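You operate a simulated robot arm through the tools that you are given. There is no shell and no other tool. Be economical: measure what you need, move in short steps, check, and stop when the job is done.

Carry out the task below with a simulated two-armed robot. There is one attempt and no reset: what you move stays moved.

JOB
On the right half of the bench, fold the blue cloth in half.

Only the result counts: the job must be done as asked and must still hold three seconds after the hand-in. Knocking over, shifting, dropping, spilling or breaking anything else fails it. Flat cloth is picked up by pressing the open fingertips on it (5 to 10 N) and closing them slowly along it; thin cloth reads only 2 to 8 mm in the jaws.

ROBOT AND FRAMES
Two 6-joint arms with two-finger parallel grippers on one trunk, on a base that drives. Base frame: it is fixed to the floor where the robot stands at the start and does not move with it; the origin is under the middle of the robot, x ahead of it, y to its left, z up; the surface under the hand at the start is at about z = 850. Units: mm, rad, N and s.
The left shoulder is at the start at [-89, 177, 806], the right one opposite. With the tool pointing down near the work surface each hand reaches from about 100 to 700 mm from the robot's upright axis, wherever it stands, measured 20 degrees to its own side. Places, roughly: right half of the bench [600, 200, 800]. Payload 1.57 kg a hand.
Tool frame (each hand has its own): the origin (TCP) lies between the finger pads and is the grasp point; the fingertips stand 30 mm ahead of it; z points along the fingers, y is the line along which they close. Largest opening 80 mm; finger width 17, thickness 12; the body of the gripper, 40 by 82 mm, starts 80 mm behind the TCP.
Orientation is told as [roll, pitch, yaw] about the base's x, y, z axes, in that order, counted from this pose: with the fingers straight down and closing along the base's y, the tool's x points along the base's -x, its y along +y and its z along -z.

CONTROLS
- The arms move only by the tool step_arm. It takes "left_deltas", "right_deltas" or both (then of equal length, played together; a hand with none holds still); each is a list that holds one entry, the list of rows, each a list of 7 numbers: the shift along the tool's x, y, z in mm, then the turn, a rotation vector about the tool's x, y, z in rad, then the gripper command, from -1 (shut) to 1 (fully open), values between in proportion. In form: [[[x, y, z, rx, ry, rz, gripper], ...]]. A call has 1 to 8 rows; each row shifts and turns the commanded pose from where the row before left it, along the tool's axes as they then stand. Each row takes 0.2 s and may step no farther than 50 mm and 0.15 rad from the row before; otherwise, or with a gripper value out of range, the whole call is refused. Where a pose cannot be reached the arm comes as near as it can. A force on the tool above 40 N (or 10 N above the force at the start of the call, whichever is more), or a blocked arm, ends the call early, and 0.2 s more pass. Each finger travels about 72 mm/s and halts on what it meets, pressing with about 32 N; the grip force reading is that of the motor and also rises with nothing between the fingers. The clock runs only during rows and for 0.2 s after the last one: add rows that do not move to give the fingers time. It gives the time, the measured TCP pose, the force on the tool (base axes), the opening and the grip force at its end, in the units of the frame above (readings bear some noise), with the torque about the TCP (base axes, N m) and any sound that the robot's microphone picked up.
- Cameras (640 x 400 px; columns grow to the right, rows downward): "scene" is now at [33.9, -19.7, 1530.3]; the picture's right is [-0.24, -0.97, 0.00], its down [-0.72, 0.18, -0.67] and it looks along [0.65, -0.16, -0.74] (base axes); focal length 251 px, centre (320, 200). "left" rides on the left gripper at [72, 7, -122] in its tool frame; the picture's right is [-0.09, 1.00, 0.00], its down [-0.84, -0.08, -0.54] and it looks along [-0.54, -0.05, 0.84] (tool axes); focal length 238 px, centre (320, 200). "right" rides on the right gripper at [72, -7, -122] in its tool frame; the picture's right is [0.09, 1.00, 0.00], its down [-0.84, 0.08, -0.54] and it looks along [-0.54, 0.05, 0.84] (tool axes); focal length 238 px, centre (320, 200). There is no depth. A picture from a camera that has moved, and an enlarged one, comes with that camera's place and axes in the base frame and with its lens.
- camera(camera): a new picture of that camera. It takes no simulated time.
- raise_lower(by): slides the trunk up (or, below 0, down) by that many mm; the arms and the scene camera ride with it, the base frame stays. It gives what a move gives, with no picture.
- drive_base(legs): drives the robot by 1 to 6 legs, each [ahead, left, turn to the left] in mm, mm and rad, along the robot's own axes; the way and the turn of a leg run together, so that a leg with both is an arc; at most 1500 mm and 3.142 rad a leg. The arms and the cameras ride along, it lands a little off, and it stops where it bumps. It gives what a move gives.
- aim_head(pan, tilt): turns the head with the scene camera to pan (to the left, within 2.496 rad either way) and tilt (down, from -0.506 to 1.204), counted from straight ahead of the robot. It gives what a move gives.
- zoom(camera, box): a new picture of the part [left, top, right, bottom] of that camera's present view, enlarged. It takes no simulated time.
- finish_job(): hands the job in; it is judged then, once.

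Go step by step. Nothing tells you exact positions but the pictures and the camera data: compare them with the known pose of the tool, close in by small moves and look again before you grip or let go. The budget is 120 turns and 108 pictures, counting those below and the enlarged ones. Unless the task says otherwise, let go and move clear before handing in, and close with one line.

The tools are called after "Emit:" as name(argument=value, ...) on one line, values as JSON. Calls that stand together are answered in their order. step_arm: Moves the arms, as the interface text tells. Its arguments: {"type":"object","properties":{"left_deltas":{"type":"array"},"right_deltas":{"type":"array"}},"required":[]} The other tools are called the same way: raise_lower (by) slides the trunk up or down; drive_base (legs) drives the base; aim_head (pan, tilt) turns the head that bears the scene camera; camera (camera) takes a picture; zoom (camera, box) takes an enlarged picture of a part of a camera's view; finish_job () hands the job in.

At the start:

```text
time: 0.0
left_eef_pos: [392.3, 231.8, 1051.6]
left_tool_rot: [-0.002, 0.001, 0.0]
left_contact_force: [0.9, 1.3, -0.4]
left_ft_torque: [0.03, 0.06, 0.0]
left_opening: 79.9
left_finger_force: 0.2
right_eef_pos: [519.5, -186.8, 1061.4]
right_tool_rot: [0.0, 0.001, 0.001]
right_contact_force: [-0.1, -0.1, 0.7]
right_ft_torque: [0.01, 0.01, 0.03]
right_opening: 80.2
right_finger_force: 0.1
trunk travel left (down, up): [-250.0, 78.0]
robot x, y, heading: [0.8, -0.1, 0.001]
head pan, tilt: [-0.243, 0.836]
```

scene: 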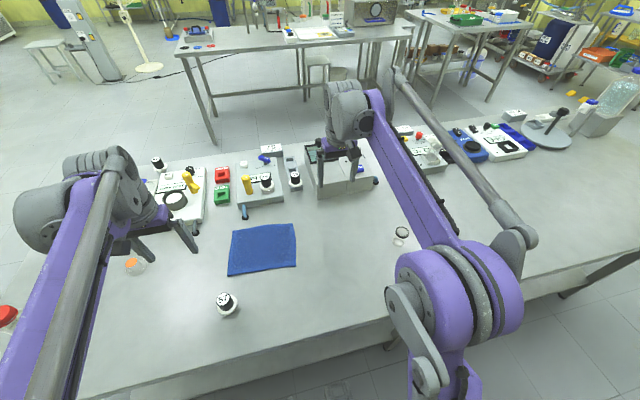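
right: 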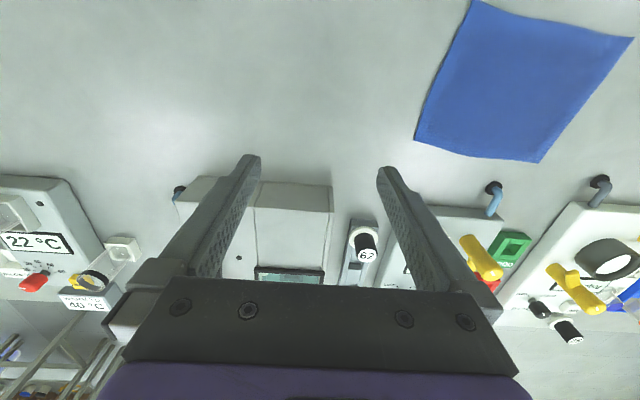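
left: 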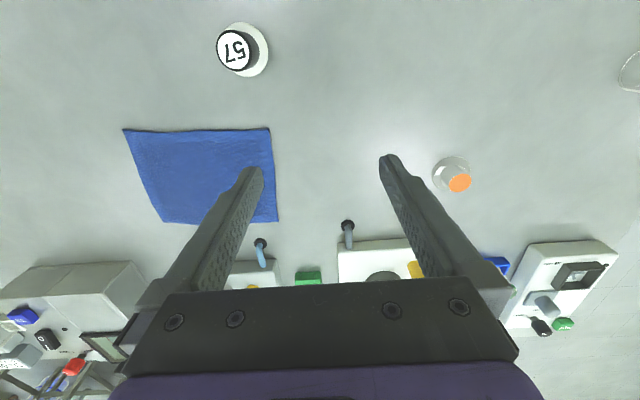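

The blue cloth lies with its corners near [392,-36], [408,161], [568,146] and [550,-58] on the z≈850 surface. I will take the two near corners, one in each hand, and fold the near edge over to the far edge. First I'll bring both hands above those corners.

Emit:
step_arm(left_deltas=[[[-4.3, -15.7, 22, 0, 0, 0, 0.5], [-4.3, -15.7, 22, 0, 0, 0, 0], [-4.3, -15.7, 22, 0, 0, 0, -0.25], [-4.3, -15.7, 22, 0, 0, 0, -0.25], [-4.3, -15.7, 22, 0, 0, 0, -0.25], [-4.3, -15.7, 22, 0, 0, 0, -0.25], [0, 0, 0, 0, 0, 0.085, -0.25], [0, 0, 0, 0, 0, 0, -0.25]]], right_deltas=[[[19, 28.7, 23.5, 0, 0, 0, 0.5], [19, 28.7, 23.5, 0, 0, 0, 0], [19, 28.7, 23.5, 0, 0, 0, -0.25], [19, 28.7, 23.5, 0, 0, 0, -0.25], [19, 28.7, 23.5, 0, 0, 0, -0.25], [19, 28.7, 23.5, 0, 0, 0, -0.25], [0, 0, 0, 0, 0, 0.085, -0.25], [0, 0, 0, 0, 0, 0, -0.25]]])

Emit:
camera(camera="left")

Emit:
camera(camera="right")

Emit:
camera(camera="scene")

```text
time: 1.8
left_eef_pos: [419.4, 136.4, 919.9]
left_tool_rot: [0.0, 0.0, -0.084]
left_contact_force: [0.0, -0.8, -0.5]
left_ft_torque: [-0.02, -0.01, -0.01]
left_opening: 30.2
left_finger_force: 0.0
right_eef_pos: [404.2, -15.5, 919.7]
right_tool_rot: [-0.001, 0.0, -0.085]
right_contact_force: [0.4, 0.1, -0.1]
right_ft_torque: [0.0, 0.01, 0.01]
right_opening: 30.0
right_finger_force: 0.0
trunk travel left (down, up): [-250.0, 78.0]
robot x, y, heading: [-3.2, 1.5, 0.003]
head pan, tilt: [-0.243, 0.836]
```

```text
104 pictures are left
camera left: at [347.5, 149.4, 1041.7], right [0.18, 0.98, 0.0], down [0.83, -0.15, 0.54], along [0.53, -0.1, -0.84], focal length 238 px, centre (320, 200)
```

left: 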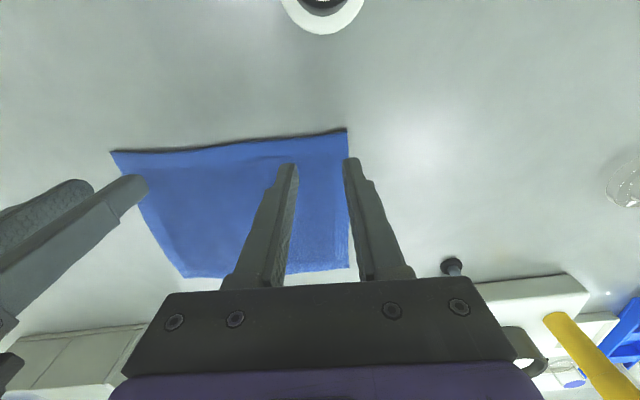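

```text
103 pictures are left
camera right: at [333.8, -15.3, 1042.6], right [-0.01, 1.0, 0.0], down [0.84, 0.01, 0.54], along [0.54, 0.0, -0.84], focal length 238 px, centre (320, 200)
```

right: 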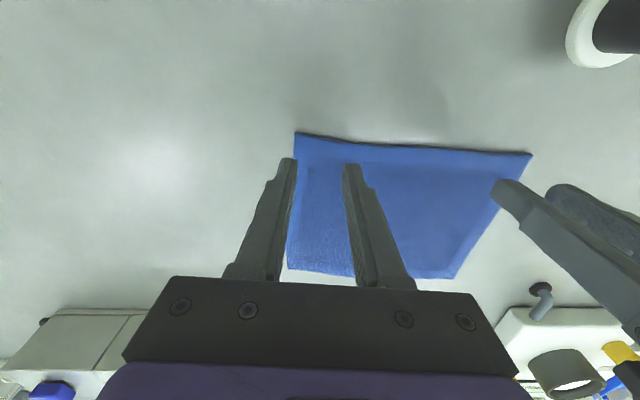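

```text
102 pictures are left
camera scene: at [33.9, -19.6, 1530.3], right [-0.24, -0.97, 0.0], down [-0.72, 0.18, -0.67], along [0.65, -0.16, -0.74], focal length 251 px, centre (320, 200)
```

scene: 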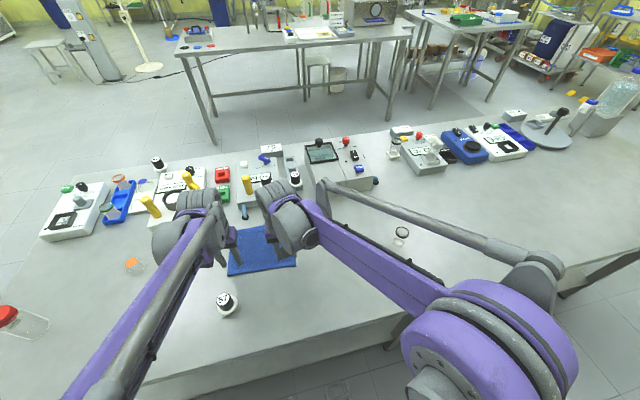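

My corner estimates hold up within a few millimetres. I'll shift each hand slightly inward so both fingers sit on the cloth, then come down close to the surface.

Emit:
step_arm(left_deltas=[[[0, -4, 10, 0, 0, 0, -0.25], [0, 0, 12, 0, 0, 0, -0.25], [0, 0, 10, 0, 0, 0, -0.25], [0, 0, 3, 0, 0, 0, -0.25], [0, 0, 0, 0, 0, 0, -0.25]]], right_deltas=[[[-3, 7, 10, 0, 0, 0, -0.25], [0, 0, 12, 0, 0, 0, -0.25], [0, 0, 10, 0, 0, 0, -0.25], [0, 0, 3, 0, 0, 0, -0.25], [0, 0, 0, 0, 0, 0, -0.25]]])

Emit:
camera(camera="left")

Emit:
camera(camera="right")

```text
time: 3.0
left_eef_pos: [419.3, 132.0, 885.6]
left_tool_rot: [0.0, 0.0, -0.086]
left_contact_force: [0.1, -0.1, 0.5]
left_ft_torque: [0.01, 0.02, -0.03]
left_opening: 29.9
left_finger_force: 0.1
right_eef_pos: [409.1, -7.6, 884.9]
right_tool_rot: [0.001, -0.001, -0.085]
right_contact_force: [-0.4, 0.1, 1.6]
right_ft_torque: [0.0, 0.0, 0.0]
right_opening: 30.3
right_finger_force: 0.1
trunk travel left (down, up): [-250.0, 78.0]
robot x, y, heading: [-0.3, -2.7, 0.001]
head pan, tilt: [-0.243, 0.836]
```

```text
101 pictures are left
camera left: at [347.3, 145.2, 1006.7], right [0.18, 0.98, 0.0], down [0.83, -0.15, 0.54], along [0.53, -0.1, -0.84], focal length 238 px, centre (320, 200)
```

left: 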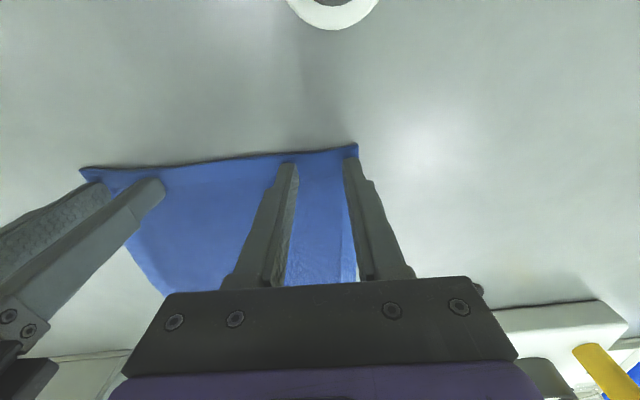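

```text
100 pictures are left
camera right: at [338.0, -8.1, 1008.2], right [-0.01, 1.0, 0.0], down [0.84, 0.01, 0.54], along [0.54, 0.0, -0.84], focal length 238 px, centre (320, 200)
```

right: 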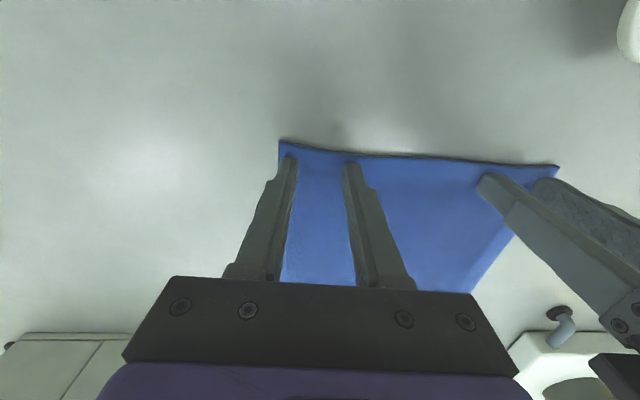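

Both fingers of each hand are over the cloth near its corners. I'll press down in small steps while watching the force.

Emit:
step_arm(left_deltas=[[[0, 0, 1.5, 0, 0, 0, -0.25], [0, 0, 1.5, 0, 0, 0, -0.25], [0, 0, 1, 0, 0, 0, -0.25], [0, 0, 0, 0, 0, 0, -0.25]]], right_deltas=[[[0, 0, 1.5, 0, 0, 0, -0.25], [0, 0, 1.5, 0, 0, 0, -0.25], [0, 0, 0, 0, 0, 0, -0.25], [0, 0, 0, 0, 0, 0, -0.25]]])

```text
time: 4.0
left_eef_pos: [418.9, 132.2, 883.3]
left_tool_rot: [0.001, -0.002, -0.086]
left_contact_force: [3.6, 0.4, 21.2]
left_ft_torque: [0.0, -0.13, 0.04]
left_opening: 29.9
left_finger_force: 0.0
right_eef_pos: [407.9, -7.7, 882.1]
right_tool_rot: [0.0, -0.001, -0.086]
right_contact_force: [0.7, 2.2, 13.3]
right_ft_torque: [0.08, -0.02, 0.01]
right_opening: 30.1
right_finger_force: 0.1
trunk travel left (down, up): [-250.0, 78.0]
robot x, y, heading: [1.3, 1.8, -0.001]
head pan, tilt: [-0.243, 0.836]
```

Both hands touch, but they press too hard (21 N and 13 N). I'll back off a little.

Emit:
step_arm(left_deltas=[[[0, 0, -1.2, 0, 0, 0, -0.25], [0, 0, 0, 0, 0, 0, -0.25]]], right_deltas=[[[0, 0, -0.5, 0, 0, 0, -0.25], [0, 0, 0, 0, 0, 0, -0.25]]])

```text
time: 4.6
left_eef_pos: [418.2, 132.6, 882.0]
left_tool_rot: [0.001, 0.0, -0.084]
left_contact_force: [2.3, 0.4, 12.6]
left_ft_torque: [0.01, -0.06, 0.01]
left_opening: 30.1
left_finger_force: 0.0
right_eef_pos: [409.2, -8.0, 883.5]
right_tool_rot: [-0.001, -0.001, -0.087]
right_contact_force: [-0.6, 1.9, 11.3]
right_ft_torque: [0.07, -0.02, -0.02]
right_opening: 30.0
right_finger_force: 0.0
trunk travel left (down, up): [-250.0, 78.0]
robot x, y, heading: [-1.6, 0.9, 0.004]
head pan, tilt: [-0.243, 0.836]
```

Forces are now about 12 N. I'll ease off slightly more and close both grippers slowly along the cloth.

Emit:
step_arm(left_deltas=[[[0, 0, -0.6, 0, 0, 0, -0.25], [0, 0, 0, 0, 0, 0, -0.3], [0, 0, 0, 0, 0, 0, -0.35], [0, 0, 0, 0, 0, 0, -0.4], [0, 0, 0, 0, 0, 0, -0.45], [0, 0, 0, 0, 0, 0, -0.5], [0, 0, 0, 0, 0, 0, -0.55], [0, 0, 0, 0, 0, 0, -0.6]]], right_deltas=[[[0, 0, -0.4, 0, 0, 0, -0.25], [0, 0, 0, 0, 0, 0, -0.3], [0, 0, 0, 0, 0, 0, -0.35], [0, 0, 0, 0, 0, 0, -0.4], [0, 0, 0, 0, 0, 0, -0.45], [0, 0, 0, 0, 0, 0, -0.5], [0, 0, 0, 0, 0, 0, -0.55], [0, 0, 0, 0, 0, 0, -0.6]]])

Emit:
camera(camera="left")

Emit:
camera(camera="right")

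```text
time: 6.4
left_eef_pos: [419.0, 133.2, 883.1]
left_tool_rot: [-0.001, 0.001, -0.086]
left_contact_force: [0.2, -0.3, 4.2]
left_ft_torque: [-0.05, -0.03, -0.01]
left_opening: 16.3
left_finger_force: 0.9
right_eef_pos: [409.0, -8.2, 883.6]
right_tool_rot: [0.001, -0.002, -0.085]
right_contact_force: [-0.6, 2.2, 9.1]
right_ft_torque: [0.02, -0.02, 0.04]
right_opening: 16.9
right_finger_force: 0.3
trunk travel left (down, up): [-250.0, 78.0]
robot x, y, heading: [-2.6, 1.6, -0.001]
head pan, tilt: [-0.243, 0.836]
```

```text
99 pictures are left
camera left: at [346.6, 145.7, 1005.0], right [0.18, 0.98, 0.0], down [0.83, -0.15, 0.54], along [0.53, -0.1, -0.84], focal length 238 px, centre (320, 200)
```

left: 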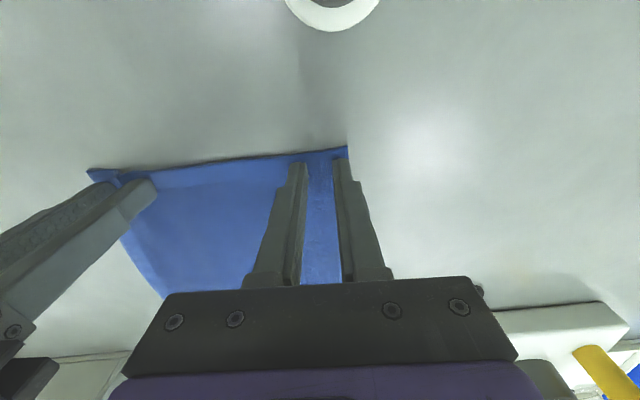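

```text
98 pictures are left
camera right: at [337.9, -8.4, 1006.0], right [-0.01, 1.0, 0.0], down [0.84, 0.01, 0.54], along [0.54, 0.0, -0.84], focal length 238 px, centre (320, 200)
```

right: 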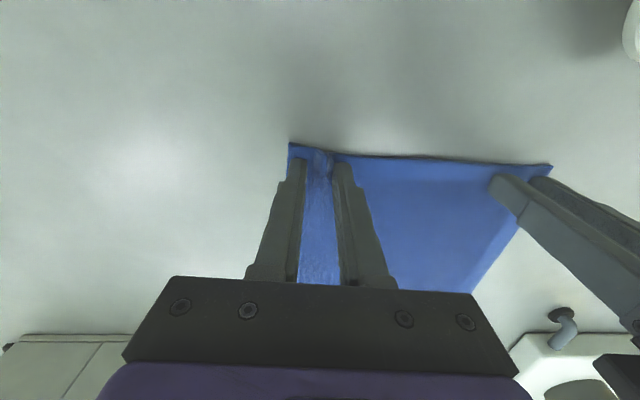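

The cloth is being drawn in between the fingers in both hands. I'll press the left hand a touch more and keep closing.

Emit:
step_arm(left_deltas=[[[0, 0, 0.4, 0, 0, 0, -0.6], [0, 0, 0, 0, 0, 0, -0.66], [0, 0, 0, 0, 0, 0, -0.72], [0, 0, 0, 0, 0, 0, -0.78], [0, 0, 0, 0, 0, 0, -0.84], [0, 0, 0, 0, 0, 0, -0.92], [0, 0, 0, 0, 0, 0, -1], [0, 0, 0, 0, 0, 0, -1]]], right_deltas=[[[0, 0, 0, 0, 0, 0, -0.6], [0, 0, 0, 0, 0, 0, -0.66], [0, 0, 0, 0, 0, 0, -0.72], [0, 0, 0, 0, 0, 0, -0.78], [0, 0, 0, 0, 0, 0, -0.84], [0, 0, 0, 0, 0, 0, -0.92], [0, 0, 0, 0, 0, 0, -1], [0, 0, 0, 0, 0, 0, -1]]])

Emit:
camera(camera="left")

Emit:
camera(camera="right")

```text
time: 8.2
left_eef_pos: [417.6, 133.1, 883.1]
left_tool_rot: [0.0, -0.002, -0.085]
left_contact_force: [1.6, -0.2, 7.6]
left_ft_torque: [-0.04, 0.0, 0.01]
left_opening: 0.1
left_finger_force: 21.6
right_eef_pos: [410.1, -7.7, 883.6]
right_tool_rot: [0.0, -0.002, -0.083]
right_contact_force: [-0.2, 1.8, 9.3]
right_ft_torque: [0.03, -0.01, 0.01]
right_opening: 4.0
right_finger_force: 24.5
trunk travel left (down, up): [-250.0, 78.0]
robot x, y, heading: [1.6, 0.4, 0.003]
head pan, tilt: [-0.243, 0.836]
```

```text
97 pictures are left
camera left: at [346.5, 145.9, 1004.7], right [0.18, 0.98, 0.0], down [0.83, -0.15, 0.54], along [0.53, -0.1, -0.84], focal length 238 px, centre (320, 200)
```

left: 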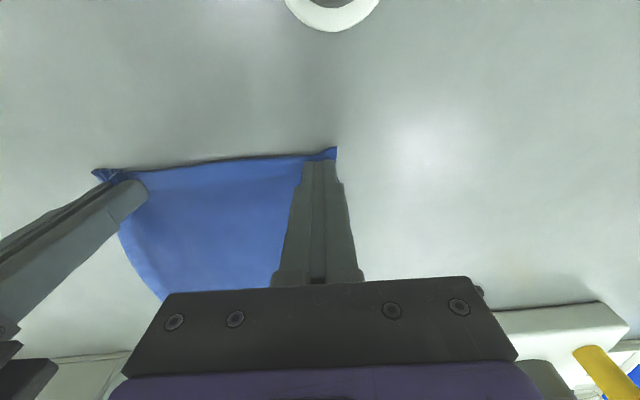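

```text
96 pictures are left
camera right: at [337.8, -8.4, 1006.1], right [-0.01, 1.0, 0.0], down [0.84, 0.01, 0.54], along [0.54, 0.0, -0.84], focal length 238 px, centre (320, 200)
```

right: 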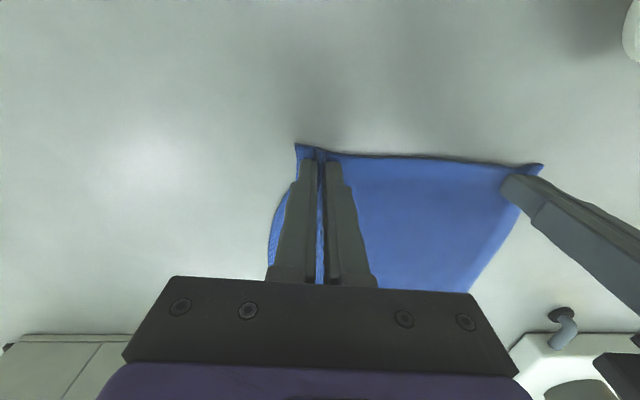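

The right hand holds the cloth (4 mm in the jaws), but the left slipped and shut empty at 0.1 mm. I'll lift the left hand, reopen it and look.

Emit:
step_arm(left_deltas=[[[0, 0, -5, 0, 0, 0, -1], [0, 0, 0, 0, 0, 0, -0.5], [0, 0, 0, 0, 0, 0, -0.25], [0, 0, 0, 0, 0, 0, -0.25]]])

Emit:
camera(camera="left")

```text
time: 9.2
left_eef_pos: [417.9, 132.7, 887.6]
left_tool_rot: [0.0, -0.002, -0.084]
left_contact_force: [1.1, 0.0, 0.0]
left_ft_torque: [0.01, 0.03, 0.0]
left_opening: 29.8
left_finger_force: 0.1
right_eef_pos: [409.6, -7.3, 883.1]
right_tool_rot: [0.0, 0.0, -0.086]
right_contact_force: [-1.6, -0.2, 10.1]
right_ft_torque: [-0.01, 0.04, 0.04]
right_opening: 4.0
right_finger_force: 24.7
trunk travel left (down, up): [-250.0, 78.0]
robot x, y, heading: [-2.0, -0.4, 0.003]
head pan, tilt: [-0.243, 0.836]
```

```text
95 pictures are left
camera left: at [346.6, 145.5, 1009.2], right [0.18, 0.98, 0.0], down [0.83, -0.15, 0.54], along [0.53, -0.1, -0.84], focal length 238 px, centre (320, 200)
```

left: 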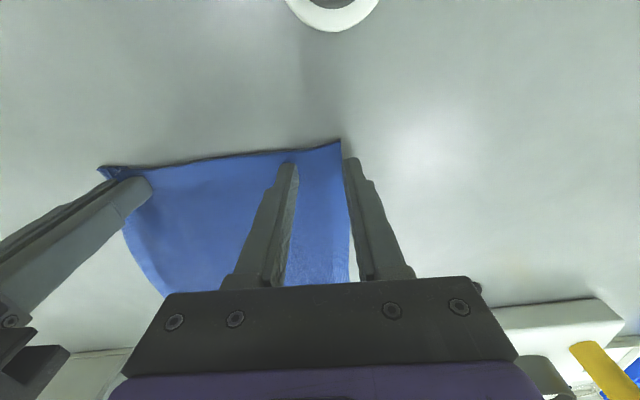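

The left outer finger is at the cloth's edge. I'll shift the left hand 11 mm inward and press again.

Emit:
step_arm(left_deltas=[[[0, -11, 0, 0, 0, 0, -0.25], [0, 0, 3, 0, 0, 0, -0.25], [0, 0, 1.5, 0, 0, 0, -0.25], [0, 0, 0.6, 0, 0, 0, -0.25], [0, 0, 0, 0, 0, 0, -0.25]]])

Emit:
camera(camera="left")

```text
time: 10.4
left_eef_pos: [417.9, 121.6, 883.1]
left_tool_rot: [0.0, -0.002, -0.086]
left_contact_force: [-0.4, 2.1, 10.1]
left_ft_torque: [0.04, 0.02, -0.02]
left_opening: 29.9
left_finger_force: 0.1
right_eef_pos: [408.8, -8.9, 882.8]
right_tool_rot: [0.0, -0.001, -0.085]
right_contact_force: [0.5, 0.2, 9.0]
right_ft_torque: [-0.02, -0.05, 0.03]
right_opening: 3.9
right_finger_force: 24.0
trunk travel left (down, up): [-250.0, 78.0]
robot x, y, heading: [-0.6, 0.4, 0.002]
head pan, tilt: [-0.243, 0.836]
```

```text
94 pictures are left
camera left: at [345.3, 134.4, 1004.5], right [0.18, 0.98, 0.0], down [0.83, -0.15, 0.54], along [0.53, -0.1, -0.84], focal length 238 px, centre (320, 200)
```

left: 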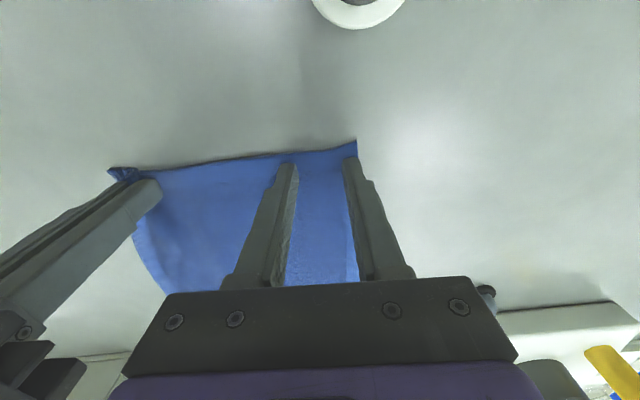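

The left fingers sit on the cloth at 10 N. I'll close the left hand slowly.

Emit:
step_arm(left_deltas=[[[0, 0, 0, 0, 0, 0, -0.3], [0, 0, 0, 0, 0, 0, -0.35], [0, 0, 0, 0, 0, 0, -0.4], [0, 0, 0, 0, 0, 0, -0.45], [0, 0, 0, 0, 0, 0, -0.5], [0, 0, 0, 0, 0, 0, -0.55], [0, 0, 0, 0, 0, 0, -0.6]]])

```text
time: 12.0
left_eef_pos: [416.2, 120.7, 883.3]
left_tool_rot: [0.001, -0.002, -0.085]
left_contact_force: [0.2, -4.0, 11.1]
left_ft_torque: [-0.13, -0.01, 0.04]
left_opening: 16.5
left_finger_force: 3.3
right_eef_pos: [408.0, -8.6, 882.8]
right_tool_rot: [-0.001, -0.002, -0.087]
right_contact_force: [1.4, 3.6, 7.6]
right_ft_torque: [0.1, 0.01, -0.01]
right_opening: 3.9
right_finger_force: 24.7
trunk travel left (down, up): [-250.0, 78.0]
robot x, y, heading: [-3.8, 1.5, 0.001]
head pan, tilt: [-0.243, 0.836]
```

Emit:
step_arm(left_deltas=[[[0, 0, 0, 0, 0, 0, -0.65], [0, 0, 0, 0, 0, 0, -0.7], [0, 0, 0, 0, 0, 0, -0.76], [0, 0, 0, 0, 0, 0, -0.82], [0, 0, 0, 0, 0, 0, -0.88], [0, 0, 0, 0, 0, 0, -0.94], [0, 0, 0, 0, 0, 0, -1], [0, 0, 0, 0, 0, 0, -1]]])

Emit:
camera(camera="left")

```text
time: 13.8
left_eef_pos: [416.2, 120.4, 884.3]
left_tool_rot: [-0.001, -0.003, -0.086]
left_contact_force: [-0.3, -16.0, 12.8]
left_ft_torque: [-0.45, 0.05, -0.02]
left_opening: 4.0
left_finger_force: 24.4
right_eef_pos: [409.1, -6.4, 883.2]
right_tool_rot: [0.003, -0.003, -0.084]
right_contact_force: [0.9, 12.2, 8.4]
right_ft_torque: [0.36, -0.04, 0.05]
right_opening: 3.9
right_finger_force: 24.8
trunk travel left (down, up): [-250.0, 78.0]
robot x, y, heading: [-1.4, -0.6, 0.002]
head pan, tilt: [-0.243, 0.836]
```

```text
93 pictures are left
camera left: at [345.2, 133.6, 1004.4], right [0.18, 0.98, 0.0], down [0.83, -0.15, 0.54], along [0.53, -0.1, -0.84], focal length 238 px, centre (320, 200)
```

left: 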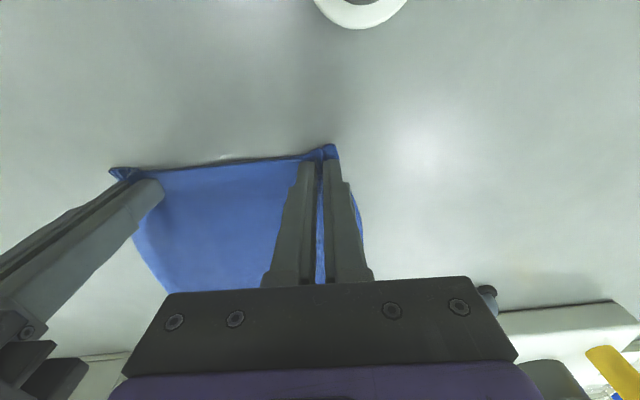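

Both hands now hold the cloth with 4 mm in the jaws. I'll relieve the sideways tension and carry the edge up the first half of the arc.

Emit:
step_arm(left_deltas=[[[-1.3, -1.5, -11.3, 0, 0, 0, -1], [-3.7, 0, -10.9, 0, 0, 0, -1], [-6.1, 0, -10, 0, 0, 0, -1], [-8.2, 0, -8.8, 0, 0, 0, -1], [-10, 0, -7.2, 0, 0, 0, -1], [-11.4, 0, -5.4, 0, 0, 0, -1], [-12.4, 0, -3.3, 0, 0, 0, -1], [-12.9, 0, -1.1, 0, 0, 0, -1]]], right_deltas=[[[-1.3, 1.5, -11.3, 0, 0, 0, -1], [-3.7, 0, -10.9, 0, 0, 0, -1], [-6.1, 0, -10, 0, 0, 0, -1], [-8.2, 0, -8.8, 0, 0, 0, -1], [-10, 0, -7.2, 0, 0, 0, -1], [-11.4, 0, -5.4, 0, 0, 0, -1], [-12.4, 0, -3.3, 0, 0, 0, -1], [-12.9, 0, -1.1, 0, 0, 0, -1]]])

Emit:
camera(camera="left")

Emit:
camera(camera="right")

Emit:
zoom(camera="scene", box=[180, 180, 340, 300])

```text
time: 15.6
left_eef_pos: [483.6, 115.9, 941.3]
left_tool_rot: [-0.001, 0.0, -0.086]
left_contact_force: [-0.4, -7.6, 0.8]
left_ft_torque: [-0.26, -0.01, 0.01]
left_opening: 3.3
left_finger_force: 24.7
right_eef_pos: [475.7, -11.4, 939.0]
right_tool_rot: [0.0, 0.0, -0.087]
right_contact_force: [0.6, 8.3, 0.4]
right_ft_torque: [0.27, 0.02, 0.02]
right_opening: 3.6
right_finger_force: 25.3
trunk travel left (down, up): [-250.0, 78.0]
robot x, y, heading: [1.3, 3.1, -0.0]
head pan, tilt: [-0.243, 0.836]
```

```text
92 pictures are left
camera left: at [411.6, 127.5, 1062.3], right [0.18, 0.98, 0.0], down [0.83, -0.15, 0.54], along [0.53, -0.1, -0.84], focal length 238 px, centre (320, 200)
```

left: 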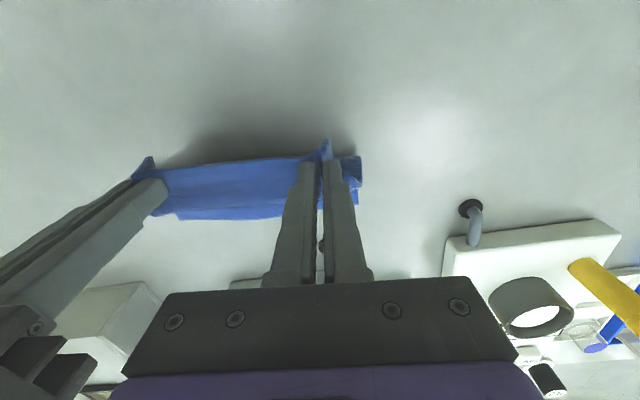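

```text
91 pictures are left
camera right: at [404.5, -12.5, 1062.5], right [-0.01, 1.0, 0.0], down [0.84, 0.01, 0.54], along [0.54, 0.0, -0.84], focal length 238 px, centre (320, 200)
```

right: 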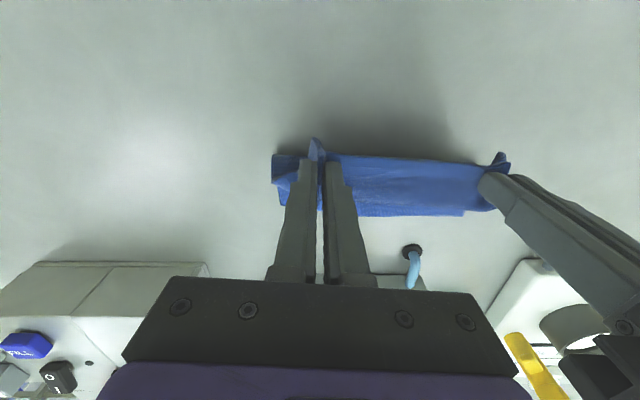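

```text
3.33 times, centred on (260, 240) of scene
camera zoom: at [34.8, -19.8, 1530.3], right [-0.24, -0.97, 0.0], down [-0.72, 0.18, -0.67], along [0.65, -0.16, -0.74], focal length 836 px, centre (520, 67)
```

zoom: 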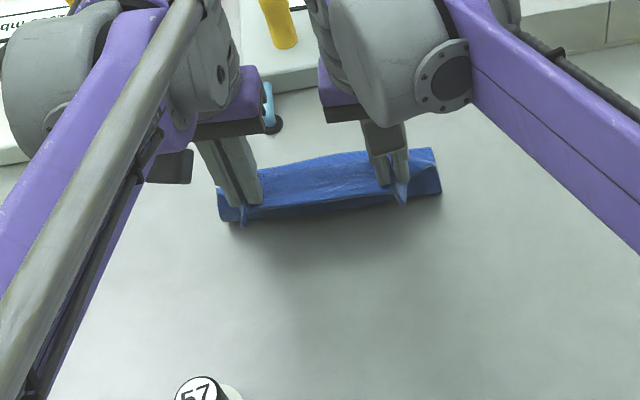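

The near edge stands up and the far edge has hardly moved. I'll continue over the second half of the arc.

Emit:
step_arm(left_deltas=[[[-12.9, -1, 1.1, 0, 0, 0, -1], [-12.4, 0, 3.3, 0, 0, 0, -1], [-11.4, 0, 5.4, 0, 0, 0, -1], [-10, 0, 7.2, 0, 0, 0, -1], [-8.2, 0, 8.8, 0, 0, 0, -1], [-6.1, 0, 10, 0, 0, 0, -1], [-3.7, 0, 9, 0, 0, 0, -1], [0, 0, 0, 0, 0, 0, -1]]], right_deltas=[[[-12.9, 0, 1.1, 0, 0, 0, -1], [-12.4, 0, 3.3, 0, 0, 0, -1], [-11.4, 0, 5.4, 0, 0, 0, -1], [-10, 0, 7.2, 0, 0, 0, -1], [-8.2, 0, 8.8, 0, 0, 0, -1], [-6.1, 0, 10, 0, 0, 0, -1], [-3.7, 0, 9, 0, 0, 0, -1], [0, 0, 0, 0, 0, 0, -1]]])

Emit:
camera(camera="left")

Emit:
camera(camera="right")

Emit:
zoom(camera="scene", box=[180, 180, 340, 300])

```text
time: 17.4
left_eef_pos: [547.5, 107.8, 894.6]
left_tool_rot: [-0.001, 0.0, -0.085]
left_contact_force: [-1.6, -8.5, 0.3]
left_ft_torque: [-0.24, 0.04, -0.01]
left_opening: 3.9
left_finger_force: 24.3
right_eef_pos: [539.9, -17.7, 895.5]
right_tool_rot: [-0.001, 0.001, -0.084]
right_contact_force: [0.0, 8.1, 1.4]
right_ft_torque: [0.29, -0.04, 0.01]
right_opening: 4.2
right_finger_force: 24.9
trunk travel left (down, up): [-250.0, 78.0]
robot x, y, heading: [2.6, 0.7, 0.002]
head pan, tilt: [-0.243, 0.836]
```

```text
89 pictures are left
camera left: at [475.9, 121.1, 1016.7], right [0.18, 0.98, 0.0], down [0.83, -0.15, 0.54], along [0.53, -0.1, -0.84], focal length 238 px, centre (320, 200)
```

left: 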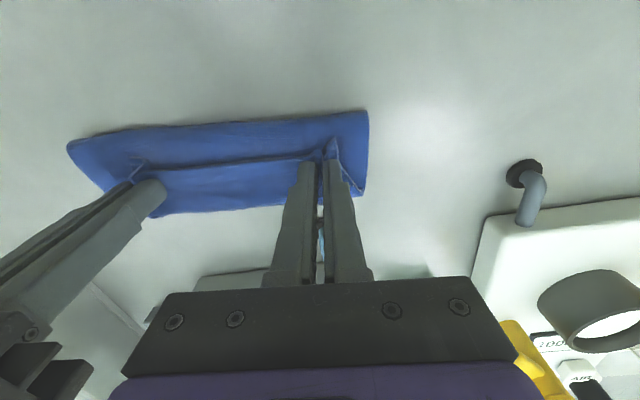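

```text
88 pictures are left
camera right: at [468.8, -18.8, 1018.8], right [-0.01, 1.0, 0.0], down [0.84, 0.01, 0.54], along [0.54, 0.0, -0.84], focal length 238 px, centre (320, 200)
```

right: 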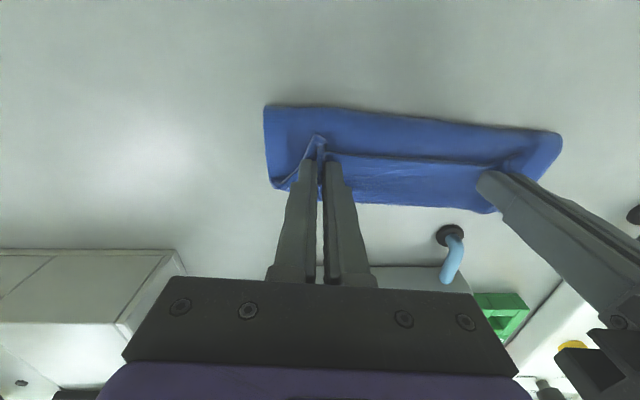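

```text
3.33 times, centred on (260, 240) of scene
camera zoom: at [33.6, -19.7, 1530.3], right [-0.24, -0.97, 0.0], down [-0.72, 0.18, -0.67], along [0.65, -0.16, -0.74], focal length 836 px, centre (520, 67)
```

zoom: 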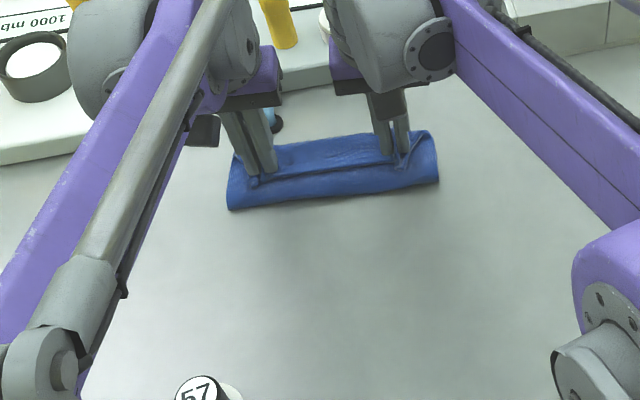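

The hem is carried over, but because the fingers did not turn, the hem strip trails backward, and the cloth slid about 20 mm forward. Before I tilt the hands and move on, I'll look at what stands ahead of them.

Emit:
zoom(camera="scene", box=[190, 130, 350, 230])

Emit:
zoom(camera="left", box=[60, 90, 400, 300])

```text
4.00 times, centred on (270, 180) of scene
camera zoom: at [33.6, -19.7, 1530.3], right [-0.24, -0.97, 0.0], down [-0.72, 0.18, -0.67], along [0.65, -0.16, -0.74], focal length 1004 px, centre (520, 280)
```

zoom: 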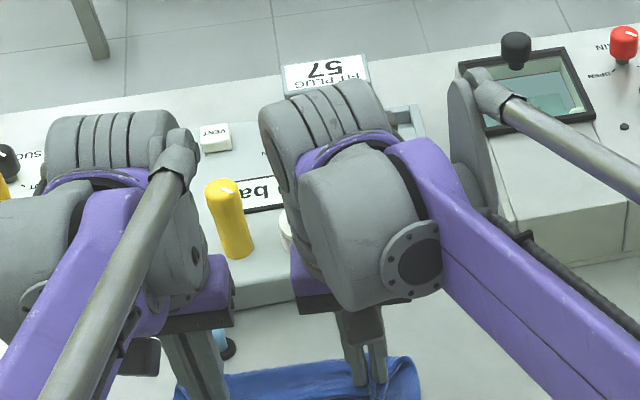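

```text
1.88 times, centred on (230, 195) of left
camera zoom: at [475.9, 121.1, 1016.7], right [0.18, 0.98, 0.0], down [0.83, -0.15, 0.54], along [0.53, -0.1, -0.84], focal length 449 px, centre (489, 209)
```

zoom: 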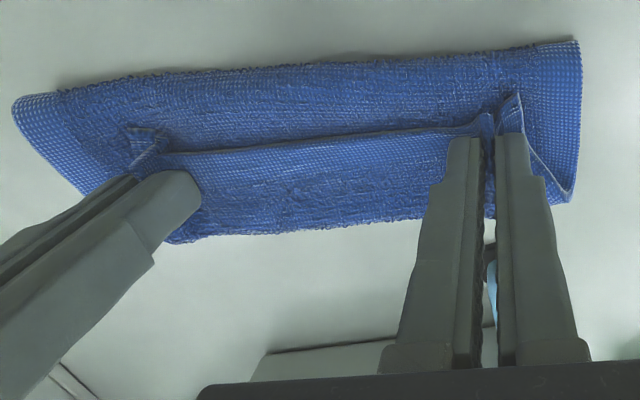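

The flap at the pinch is locked facing backward by the upright fingers. I'll reverse the fold, draw the cloth back toward me to gain room, then refold with the hands tilted so the hem stands up.

Emit:
step_arm(left_deltas=[[[4, 0, -15, 0, 0, 0, -1], [8, 0, -15, 0, 0, 0, -1], [18, 0, -10, 0, 0, 0, -1], [22, 0, -3, 0, 0, 0, -1], [25, 0, 5, 0, 0, 0, -1], [25, 0, 12, 0, 0, 0, -1], [20, 0, 13, 0, 0, 0, -1], [10, 0, 8, 0, 0, 0, -1]]], right_deltas=[[[4, 0, -15, 0, 0, 0, -1], [8, 0, -15, 0, 0, 0, -1], [18, 0, -10, 0, 0, 0, -1], [22, 0, -3, 0, 0, 0, -1], [25, 0, 5, 0, 0, 0, -1], [25, 0, 12, 0, 0, 0, -1], [20, 0, 13, 0, 0, 0, -1], [10, 0, 8, 0, 0, 0, -1]]])

Emit:
camera(camera="left")

Emit:
zoom(camera="scene", box=[180, 180, 340, 300])

```text
time: 19.2
left_eef_pos: [417.3, 120.8, 901.8]
left_tool_rot: [0.0, 0.001, -0.086]
left_contact_force: [0.2, -6.7, 0.8]
left_ft_torque: [-0.18, 0.0, 0.0]
left_opening: 3.7
left_finger_force: 24.5
right_eef_pos: [407.2, -5.4, 901.0]
right_tool_rot: [0.0, -0.001, -0.086]
right_contact_force: [-0.1, 7.0, 0.8]
right_ft_torque: [0.22, -0.01, 0.05]
right_opening: 4.0
right_finger_force: 24.6
trunk travel left (down, up): [-250.0, 78.0]
robot x, y, heading: [-0.3, 0.9, -0.0]
head pan, tilt: [-0.243, 0.836]
```

```text
84 pictures are left
camera left: at [344.7, 133.2, 1022.8], right [0.18, 0.98, 0.0], down [0.83, -0.15, 0.54], along [0.53, -0.1, -0.84], focal length 238 px, centre (320, 200)
```

left: 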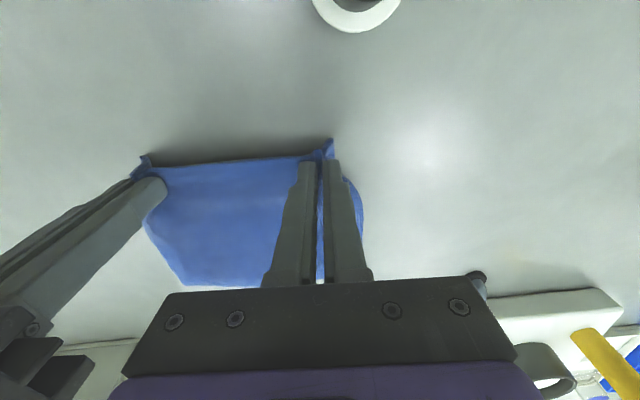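

```text
3.33 times, centred on (260, 240) of scene
camera zoom: at [33.8, -19.7, 1530.3], right [-0.24, -0.97, 0.0], down [-0.72, 0.18, -0.67], along [0.65, -0.16, -0.74], focal length 836 px, centre (520, 67)
```

zoom: 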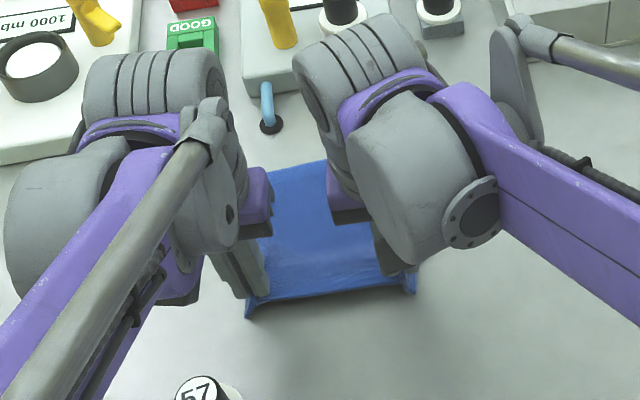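

The cloth is open again, with its far edge near x≈536. I'll draw it back another 25 mm before refolding.

Emit:
step_arm(left_deltas=[[[6, 0, 5, 0, 0, 0, -1], [7, 0, 5, 0, 0, 0, -1], [7, 0, 0, 0, 0, 0, -1], [5, 0, 0, 0, 0, 0, -1], [0, 0, 0, 0, 0, 0, -1]]], right_deltas=[[[6, 0, 5, 0, 0, 0, -1], [7, 0, 5, 0, 0, 0, -1], [7, 0, 0, 0, 0, 0, -1], [5, 0, 0, 0, 0, 0, -1], [0, 0, 0, 0, 0, 0, -1]]])

Emit:
camera(camera="left")

Emit:
camera(camera="right")

```text
time: 20.4
left_eef_pos: [389.9, 121.1, 890.5]
left_tool_rot: [0.0, 0.0, -0.086]
left_contact_force: [0.3, -4.8, -0.7]
left_ft_torque: [-0.18, 0.01, -0.02]
left_opening: 3.8
left_finger_force: 24.6
right_eef_pos: [383.7, -4.1, 891.2]
right_tool_rot: [0.0, 0.001, -0.087]
right_contact_force: [-0.6, 6.8, 0.7]
right_ft_torque: [0.15, -0.01, 0.04]
right_opening: 3.7
right_finger_force: 24.5
trunk travel left (down, up): [-250.0, 78.0]
robot x, y, heading: [-2.0, 0.3, -0.001]
head pan, tilt: [-0.243, 0.836]
```

```text
82 pictures are left
camera left: at [319.6, 134.3, 1012.3], right [0.18, 0.98, 0.0], down [0.83, -0.15, 0.54], along [0.53, -0.1, -0.84], focal length 238 px, centre (320, 200)
```

left: 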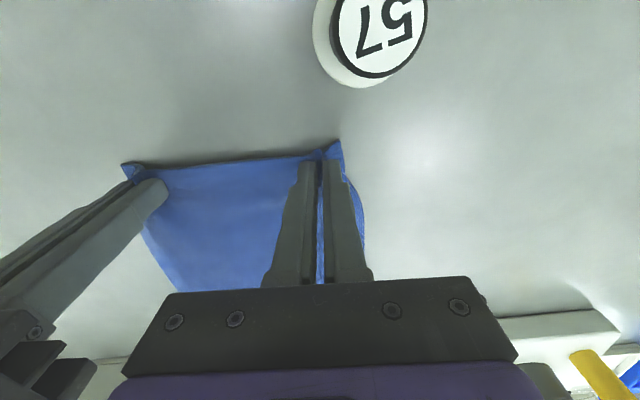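

```text
81 pictures are left
camera right: at [312.4, -4.1, 1014.2], right [-0.01, 1.0, 0.0], down [0.84, 0.01, 0.54], along [0.54, 0.0, -0.84], focal length 238 px, centre (320, 200)
```

right: 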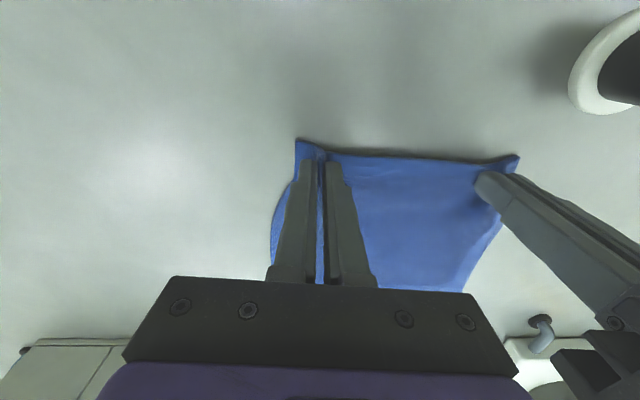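

The far edge is now near x≈509 to 536, leaving more room. I'll lift the hem over the midline again, then tilt both hands.

Emit:
step_arm(left_deltas=[[[-1.3, -1, -11.3, 0, 0, 0, -1], [-3.7, 0, -10.9, 0, 0, 0, -1], [-6.1, 0, -10, 0, 0, 0, -1], [-8.2, 0, -8.8, 0, 0, 0, -1], [-10, 0, -7.2, 0, 0, 0, -1], [-11.4, 0, -4, 0, 0, 0, -1], [-12.4, 0, -1, 0, 0, 0, -1], [-12.9, 0, 0, 0, 0, 0, -1]]], right_deltas=[[[-1.3, 1, -11.3, 0, 0, 0, -1], [-3.7, 0, -10.9, 0, 0, 0, -1], [-6.1, 0, -10, 0, 0, 0, -1], [-8.2, 0, -8.8, 0, 0, 0, -1], [-10, 0, -7.2, 0, 0, 0, -1], [-11.4, 0, -4, 0, 0, 0, -1], [-12.4, 0, -1, 0, 0, 0, -1], [-12.9, 0, 0, 0, 0, 0, -1]]])

Emit:
step_arm(left_deltas=[[[-2, 0, 0, 0, 0.12, 0, -1], [-2, 0, 0, 0, 0.12, 0, -1], [-2, 0, 0, 0, 0.12, 0, -1], [-2, 0, 0, 0, 0.12, 0, -1], [-2, 0, 0, 0, 0.12, 0, -1], [0, 0, 0, 0, 0.12, 0, -1], [0, 0, 0, 0, 0, 0, -1]]], right_deltas=[[[-2, 0, 0, 0, 0.12, 0, -1], [-2, 0, 0, 0, 0.12, 0, -1], [-2, 0, 0, 0, 0.12, 0, -1], [-2, 0, 0, 0, 0.12, 0, -1], [-2, 0, 0, 0, 0.12, 0, -1], [0, 0, 0, 0, 0.12, 0, -1], [0, 0, 0, 0, 0, 0, -1]]])

Emit:
camera(camera="left")

Emit:
zoom(camera="scene", box=[180, 160, 340, 300])

```text
time: 22.2
left_eef_pos: [455.7, 114.1, 943.7]
left_tool_rot: [0.0, -0.001, -0.086]
left_contact_force: [0.6, -3.1, 1.0]
left_ft_torque: [-0.06, 0.0, 0.01]
left_opening: 3.7
left_finger_force: 24.5
right_eef_pos: [448.9, -7.9, 943.3]
right_tool_rot: [-0.001, 0.0, -0.087]
right_contact_force: [0.6, 2.4, 0.6]
right_ft_torque: [0.06, 0.0, 0.01]
right_opening: 4.0
right_finger_force: 24.6
trunk travel left (down, up): [-250.0, 78.0]
robot x, y, heading: [1.0, -1.2, 0.002]
head pan, tilt: [-0.243, 0.836]
```

```text
time: 23.8
left_eef_pos: [465.9, 114.1, 941.1]
left_tool_rot: [0.001, 0.599, -0.084]
left_contact_force: [-0.3, -0.8, 0.1]
left_ft_torque: [0.03, 0.01, 0.01]
left_opening: 3.7
left_finger_force: 24.5
left hand out of reach, approached as far as the arm can: row 6
right_eef_pos: [457.4, -5.8, 942.0]
right_tool_rot: [0.007, 0.635, -0.086]
right_contact_force: [0.7, -0.5, 0.3]
right_ft_torque: [-0.01, -0.01, 0.0]
right_opening: 3.5
right_finger_force: 24.1
right hand out of reach, approached as far as the arm can: row 6
trunk travel left (down, up): [-250.0, 78.0]
robot x, y, heading: [0.4, -0.9, 0.001]
head pan, tilt: [-0.243, 0.836]
```

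```text
80 pictures are left
camera left: at [475.6, 120.2, 1082.1], right [0.16, 0.99, -0.05], down [0.99, -0.16, -0.03], along [-0.03, -0.05, -1.0], focal length 238 px, centre (320, 200)
```

left: 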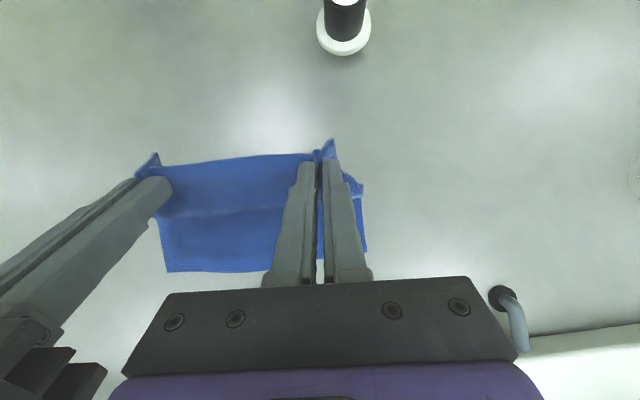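

```text
2.86 times, centred on (260, 230) of scene
camera zoom: at [34.2, -19.8, 1530.3], right [-0.24, -0.97, 0.0], down [-0.72, 0.18, -0.67], along [0.65, -0.16, -0.74], focal length 717 px, centre (491, 114)
```

zoom: 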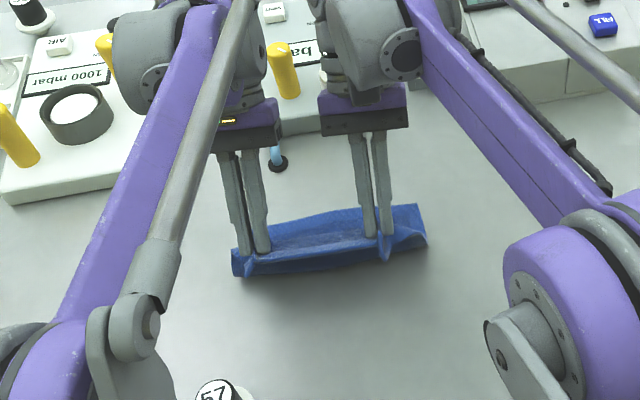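

The tilt stops at about 0.6 rad, but the hem now leans upward. I'll carry it forward and down with this tilt, in small steps.

Emit:
step_arm(left_deltas=[[[-9.8, 0, -7, 0, -0.08, 0, -1], [-13.7, 0, -4.9, 0, 0, 0, -1], [-17.2, 0, 0, 0, 0, 0, -1], [-17.9, 0, 4.4, 0, 0, 0, -1], [0, 0, 0, 0, 0, 0, -1]]], right_deltas=[[[-9.8, 0, -7, 0, -0.08, 0, -1], [-13.7, 0, -4.9, 0, 0, 0, -1], [-17.2, 0, 0, 0, 0, 0, -1], [-17.9, 0, 4.4, 0, 0, 0, -1], [0, 0, 0, 0, 0, 0, -1]]])

Emit:
camera(camera="left")

Emit:
zoom(camera="scene", box=[180, 160, 340, 300])

```text
time: 25.0
left_eef_pos: [522.1, 109.4, 919.0]
left_tool_rot: [0.0, 0.517, -0.085]
left_contact_force: [0.4, -1.4, 0.2]
left_ft_torque: [0.0, -0.03, -0.03]
left_opening: 3.3
left_finger_force: 24.6
right_eef_pos: [511.4, -12.6, 917.6]
right_tool_rot: [0.008, 0.554, -0.084]
right_contact_force: [0.3, 1.7, -0.9]
right_ft_torque: [0.02, 0.03, 0.04]
right_opening: 3.8
right_finger_force: 25.0
trunk travel left (down, up): [-250.0, 78.0]
robot x, y, heading: [-1.3, -1.4, -0.0]
head pan, tilt: [-0.243, 0.836]
```

```text
78 pictures are left
camera left: at [519.5, 116.4, 1060.4], right [0.16, 0.99, -0.05], down [0.99, -0.16, 0.06], along [0.05, -0.05, -1.0], focal length 238 px, centre (320, 200)
```

left: 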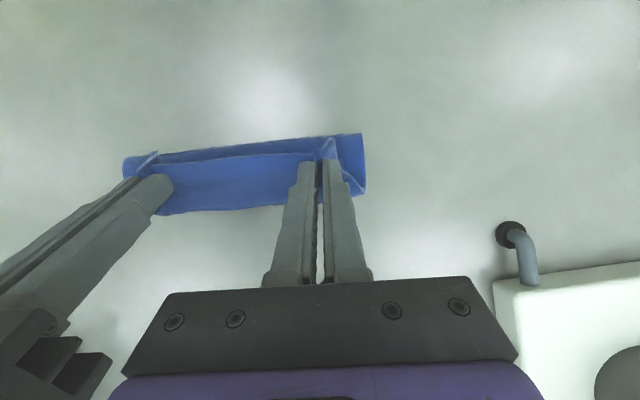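

```text
2.86 times, centred on (260, 230) of scene
camera zoom: at [33.1, -19.7, 1530.3], right [-0.24, -0.97, 0.0], down [-0.72, 0.18, -0.67], along [0.65, -0.16, -0.74], focal length 717 px, centre (491, 114)
```

zoom: 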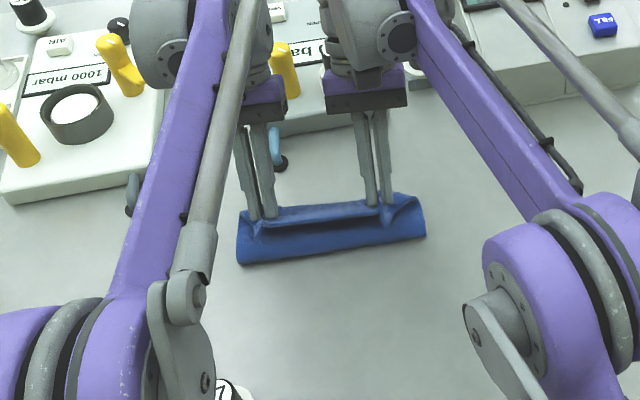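

The body of the cloth loops forward at the pinch because the hem still faces back. I'll pull the hem further so the body trails taut, then let it drop beyond the far edge. After that I can regrip it with the edge facing forward and set it precisely.

Emit:
step_arm(left_deltas=[[[-10.5, 0, -3.9, 0, 0, 0, -1], [-10.5, 0, -3.9, 0, 0, 0, -1], [-10.5, 0, -3.9, 0, 0, 0, -1], [-10.5, 0, -3.9, 0, 0, 0, -1], [0, 0, 0, 0, 0, 0, -1]]], right_deltas=[[[-10.5, 0, -3.9, 0, 0, 0, -1], [-10.5, 0, -3.9, 0, 0, 0, -1], [-10.5, 0, -3.9, 0, 0, 0, -1], [-10.5, 0, -3.9, 0, 0, 0, -1], [0, 0, 0, 0, 0, 0, -1]]])

Emit:
camera(camera="left")

Emit:
zoom(camera="scene", box=[180, 160, 340, 300])

```text
time: 26.2
left_eef_pos: [562.3, 106.2, 911.1]
left_tool_rot: [-0.001, 0.52, -0.086]
left_contact_force: [-0.3, -0.7, 0.1]
left_ft_torque: [0.01, -0.03, 0.03]
left_opening: 3.2
left_finger_force: 25.0
left hand out of reach, approached as far as the arm can: row 4
right_eef_pos: [544.7, -14.5, 910.4]
right_tool_rot: [0.007, 0.555, -0.085]
right_contact_force: [0.6, 1.8, -0.2]
right_ft_torque: [0.06, -0.04, 0.03]
right_opening: 3.6
right_finger_force: 24.8
right hand out of reach, approached as far as the arm can: row 4
trunk travel left (down, up): [-250.0, 78.0]
robot x, y, heading: [-0.0, -1.6, -0.002]
head pan, tilt: [-0.243, 0.836]
```

```text
76 pictures are left
camera left: at [560.7, 112.5, 1051.7], right [0.16, 0.99, -0.05], down [0.99, -0.16, 0.06], along [0.05, -0.05, -1.0], focal length 238 px, centre (320, 200)
```

left: 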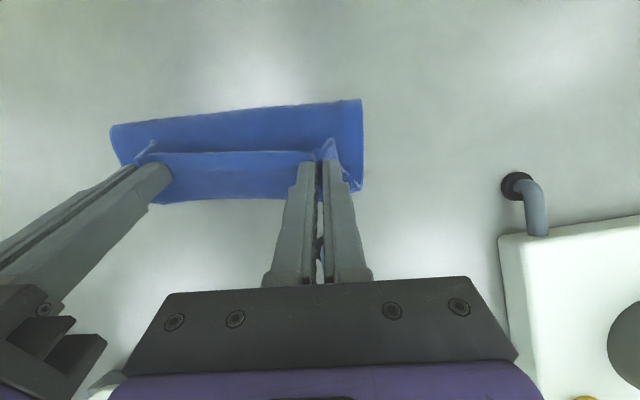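

```text
2.86 times, centred on (260, 230) of scene
camera zoom: at [33.8, -19.7, 1530.3], right [-0.24, -0.97, 0.0], down [-0.72, 0.18, -0.67], along [0.65, -0.16, -0.74], focal length 717 px, centre (491, 114)
```

zoom: 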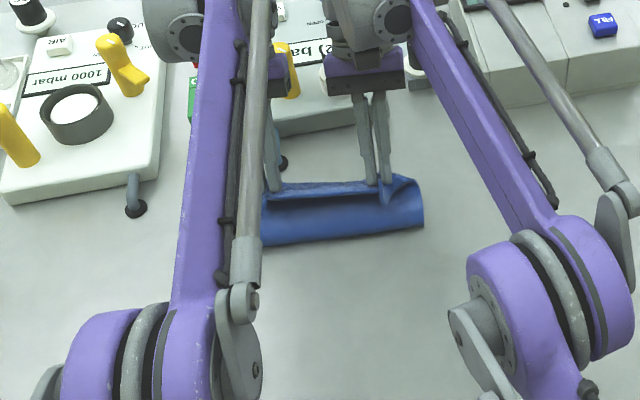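

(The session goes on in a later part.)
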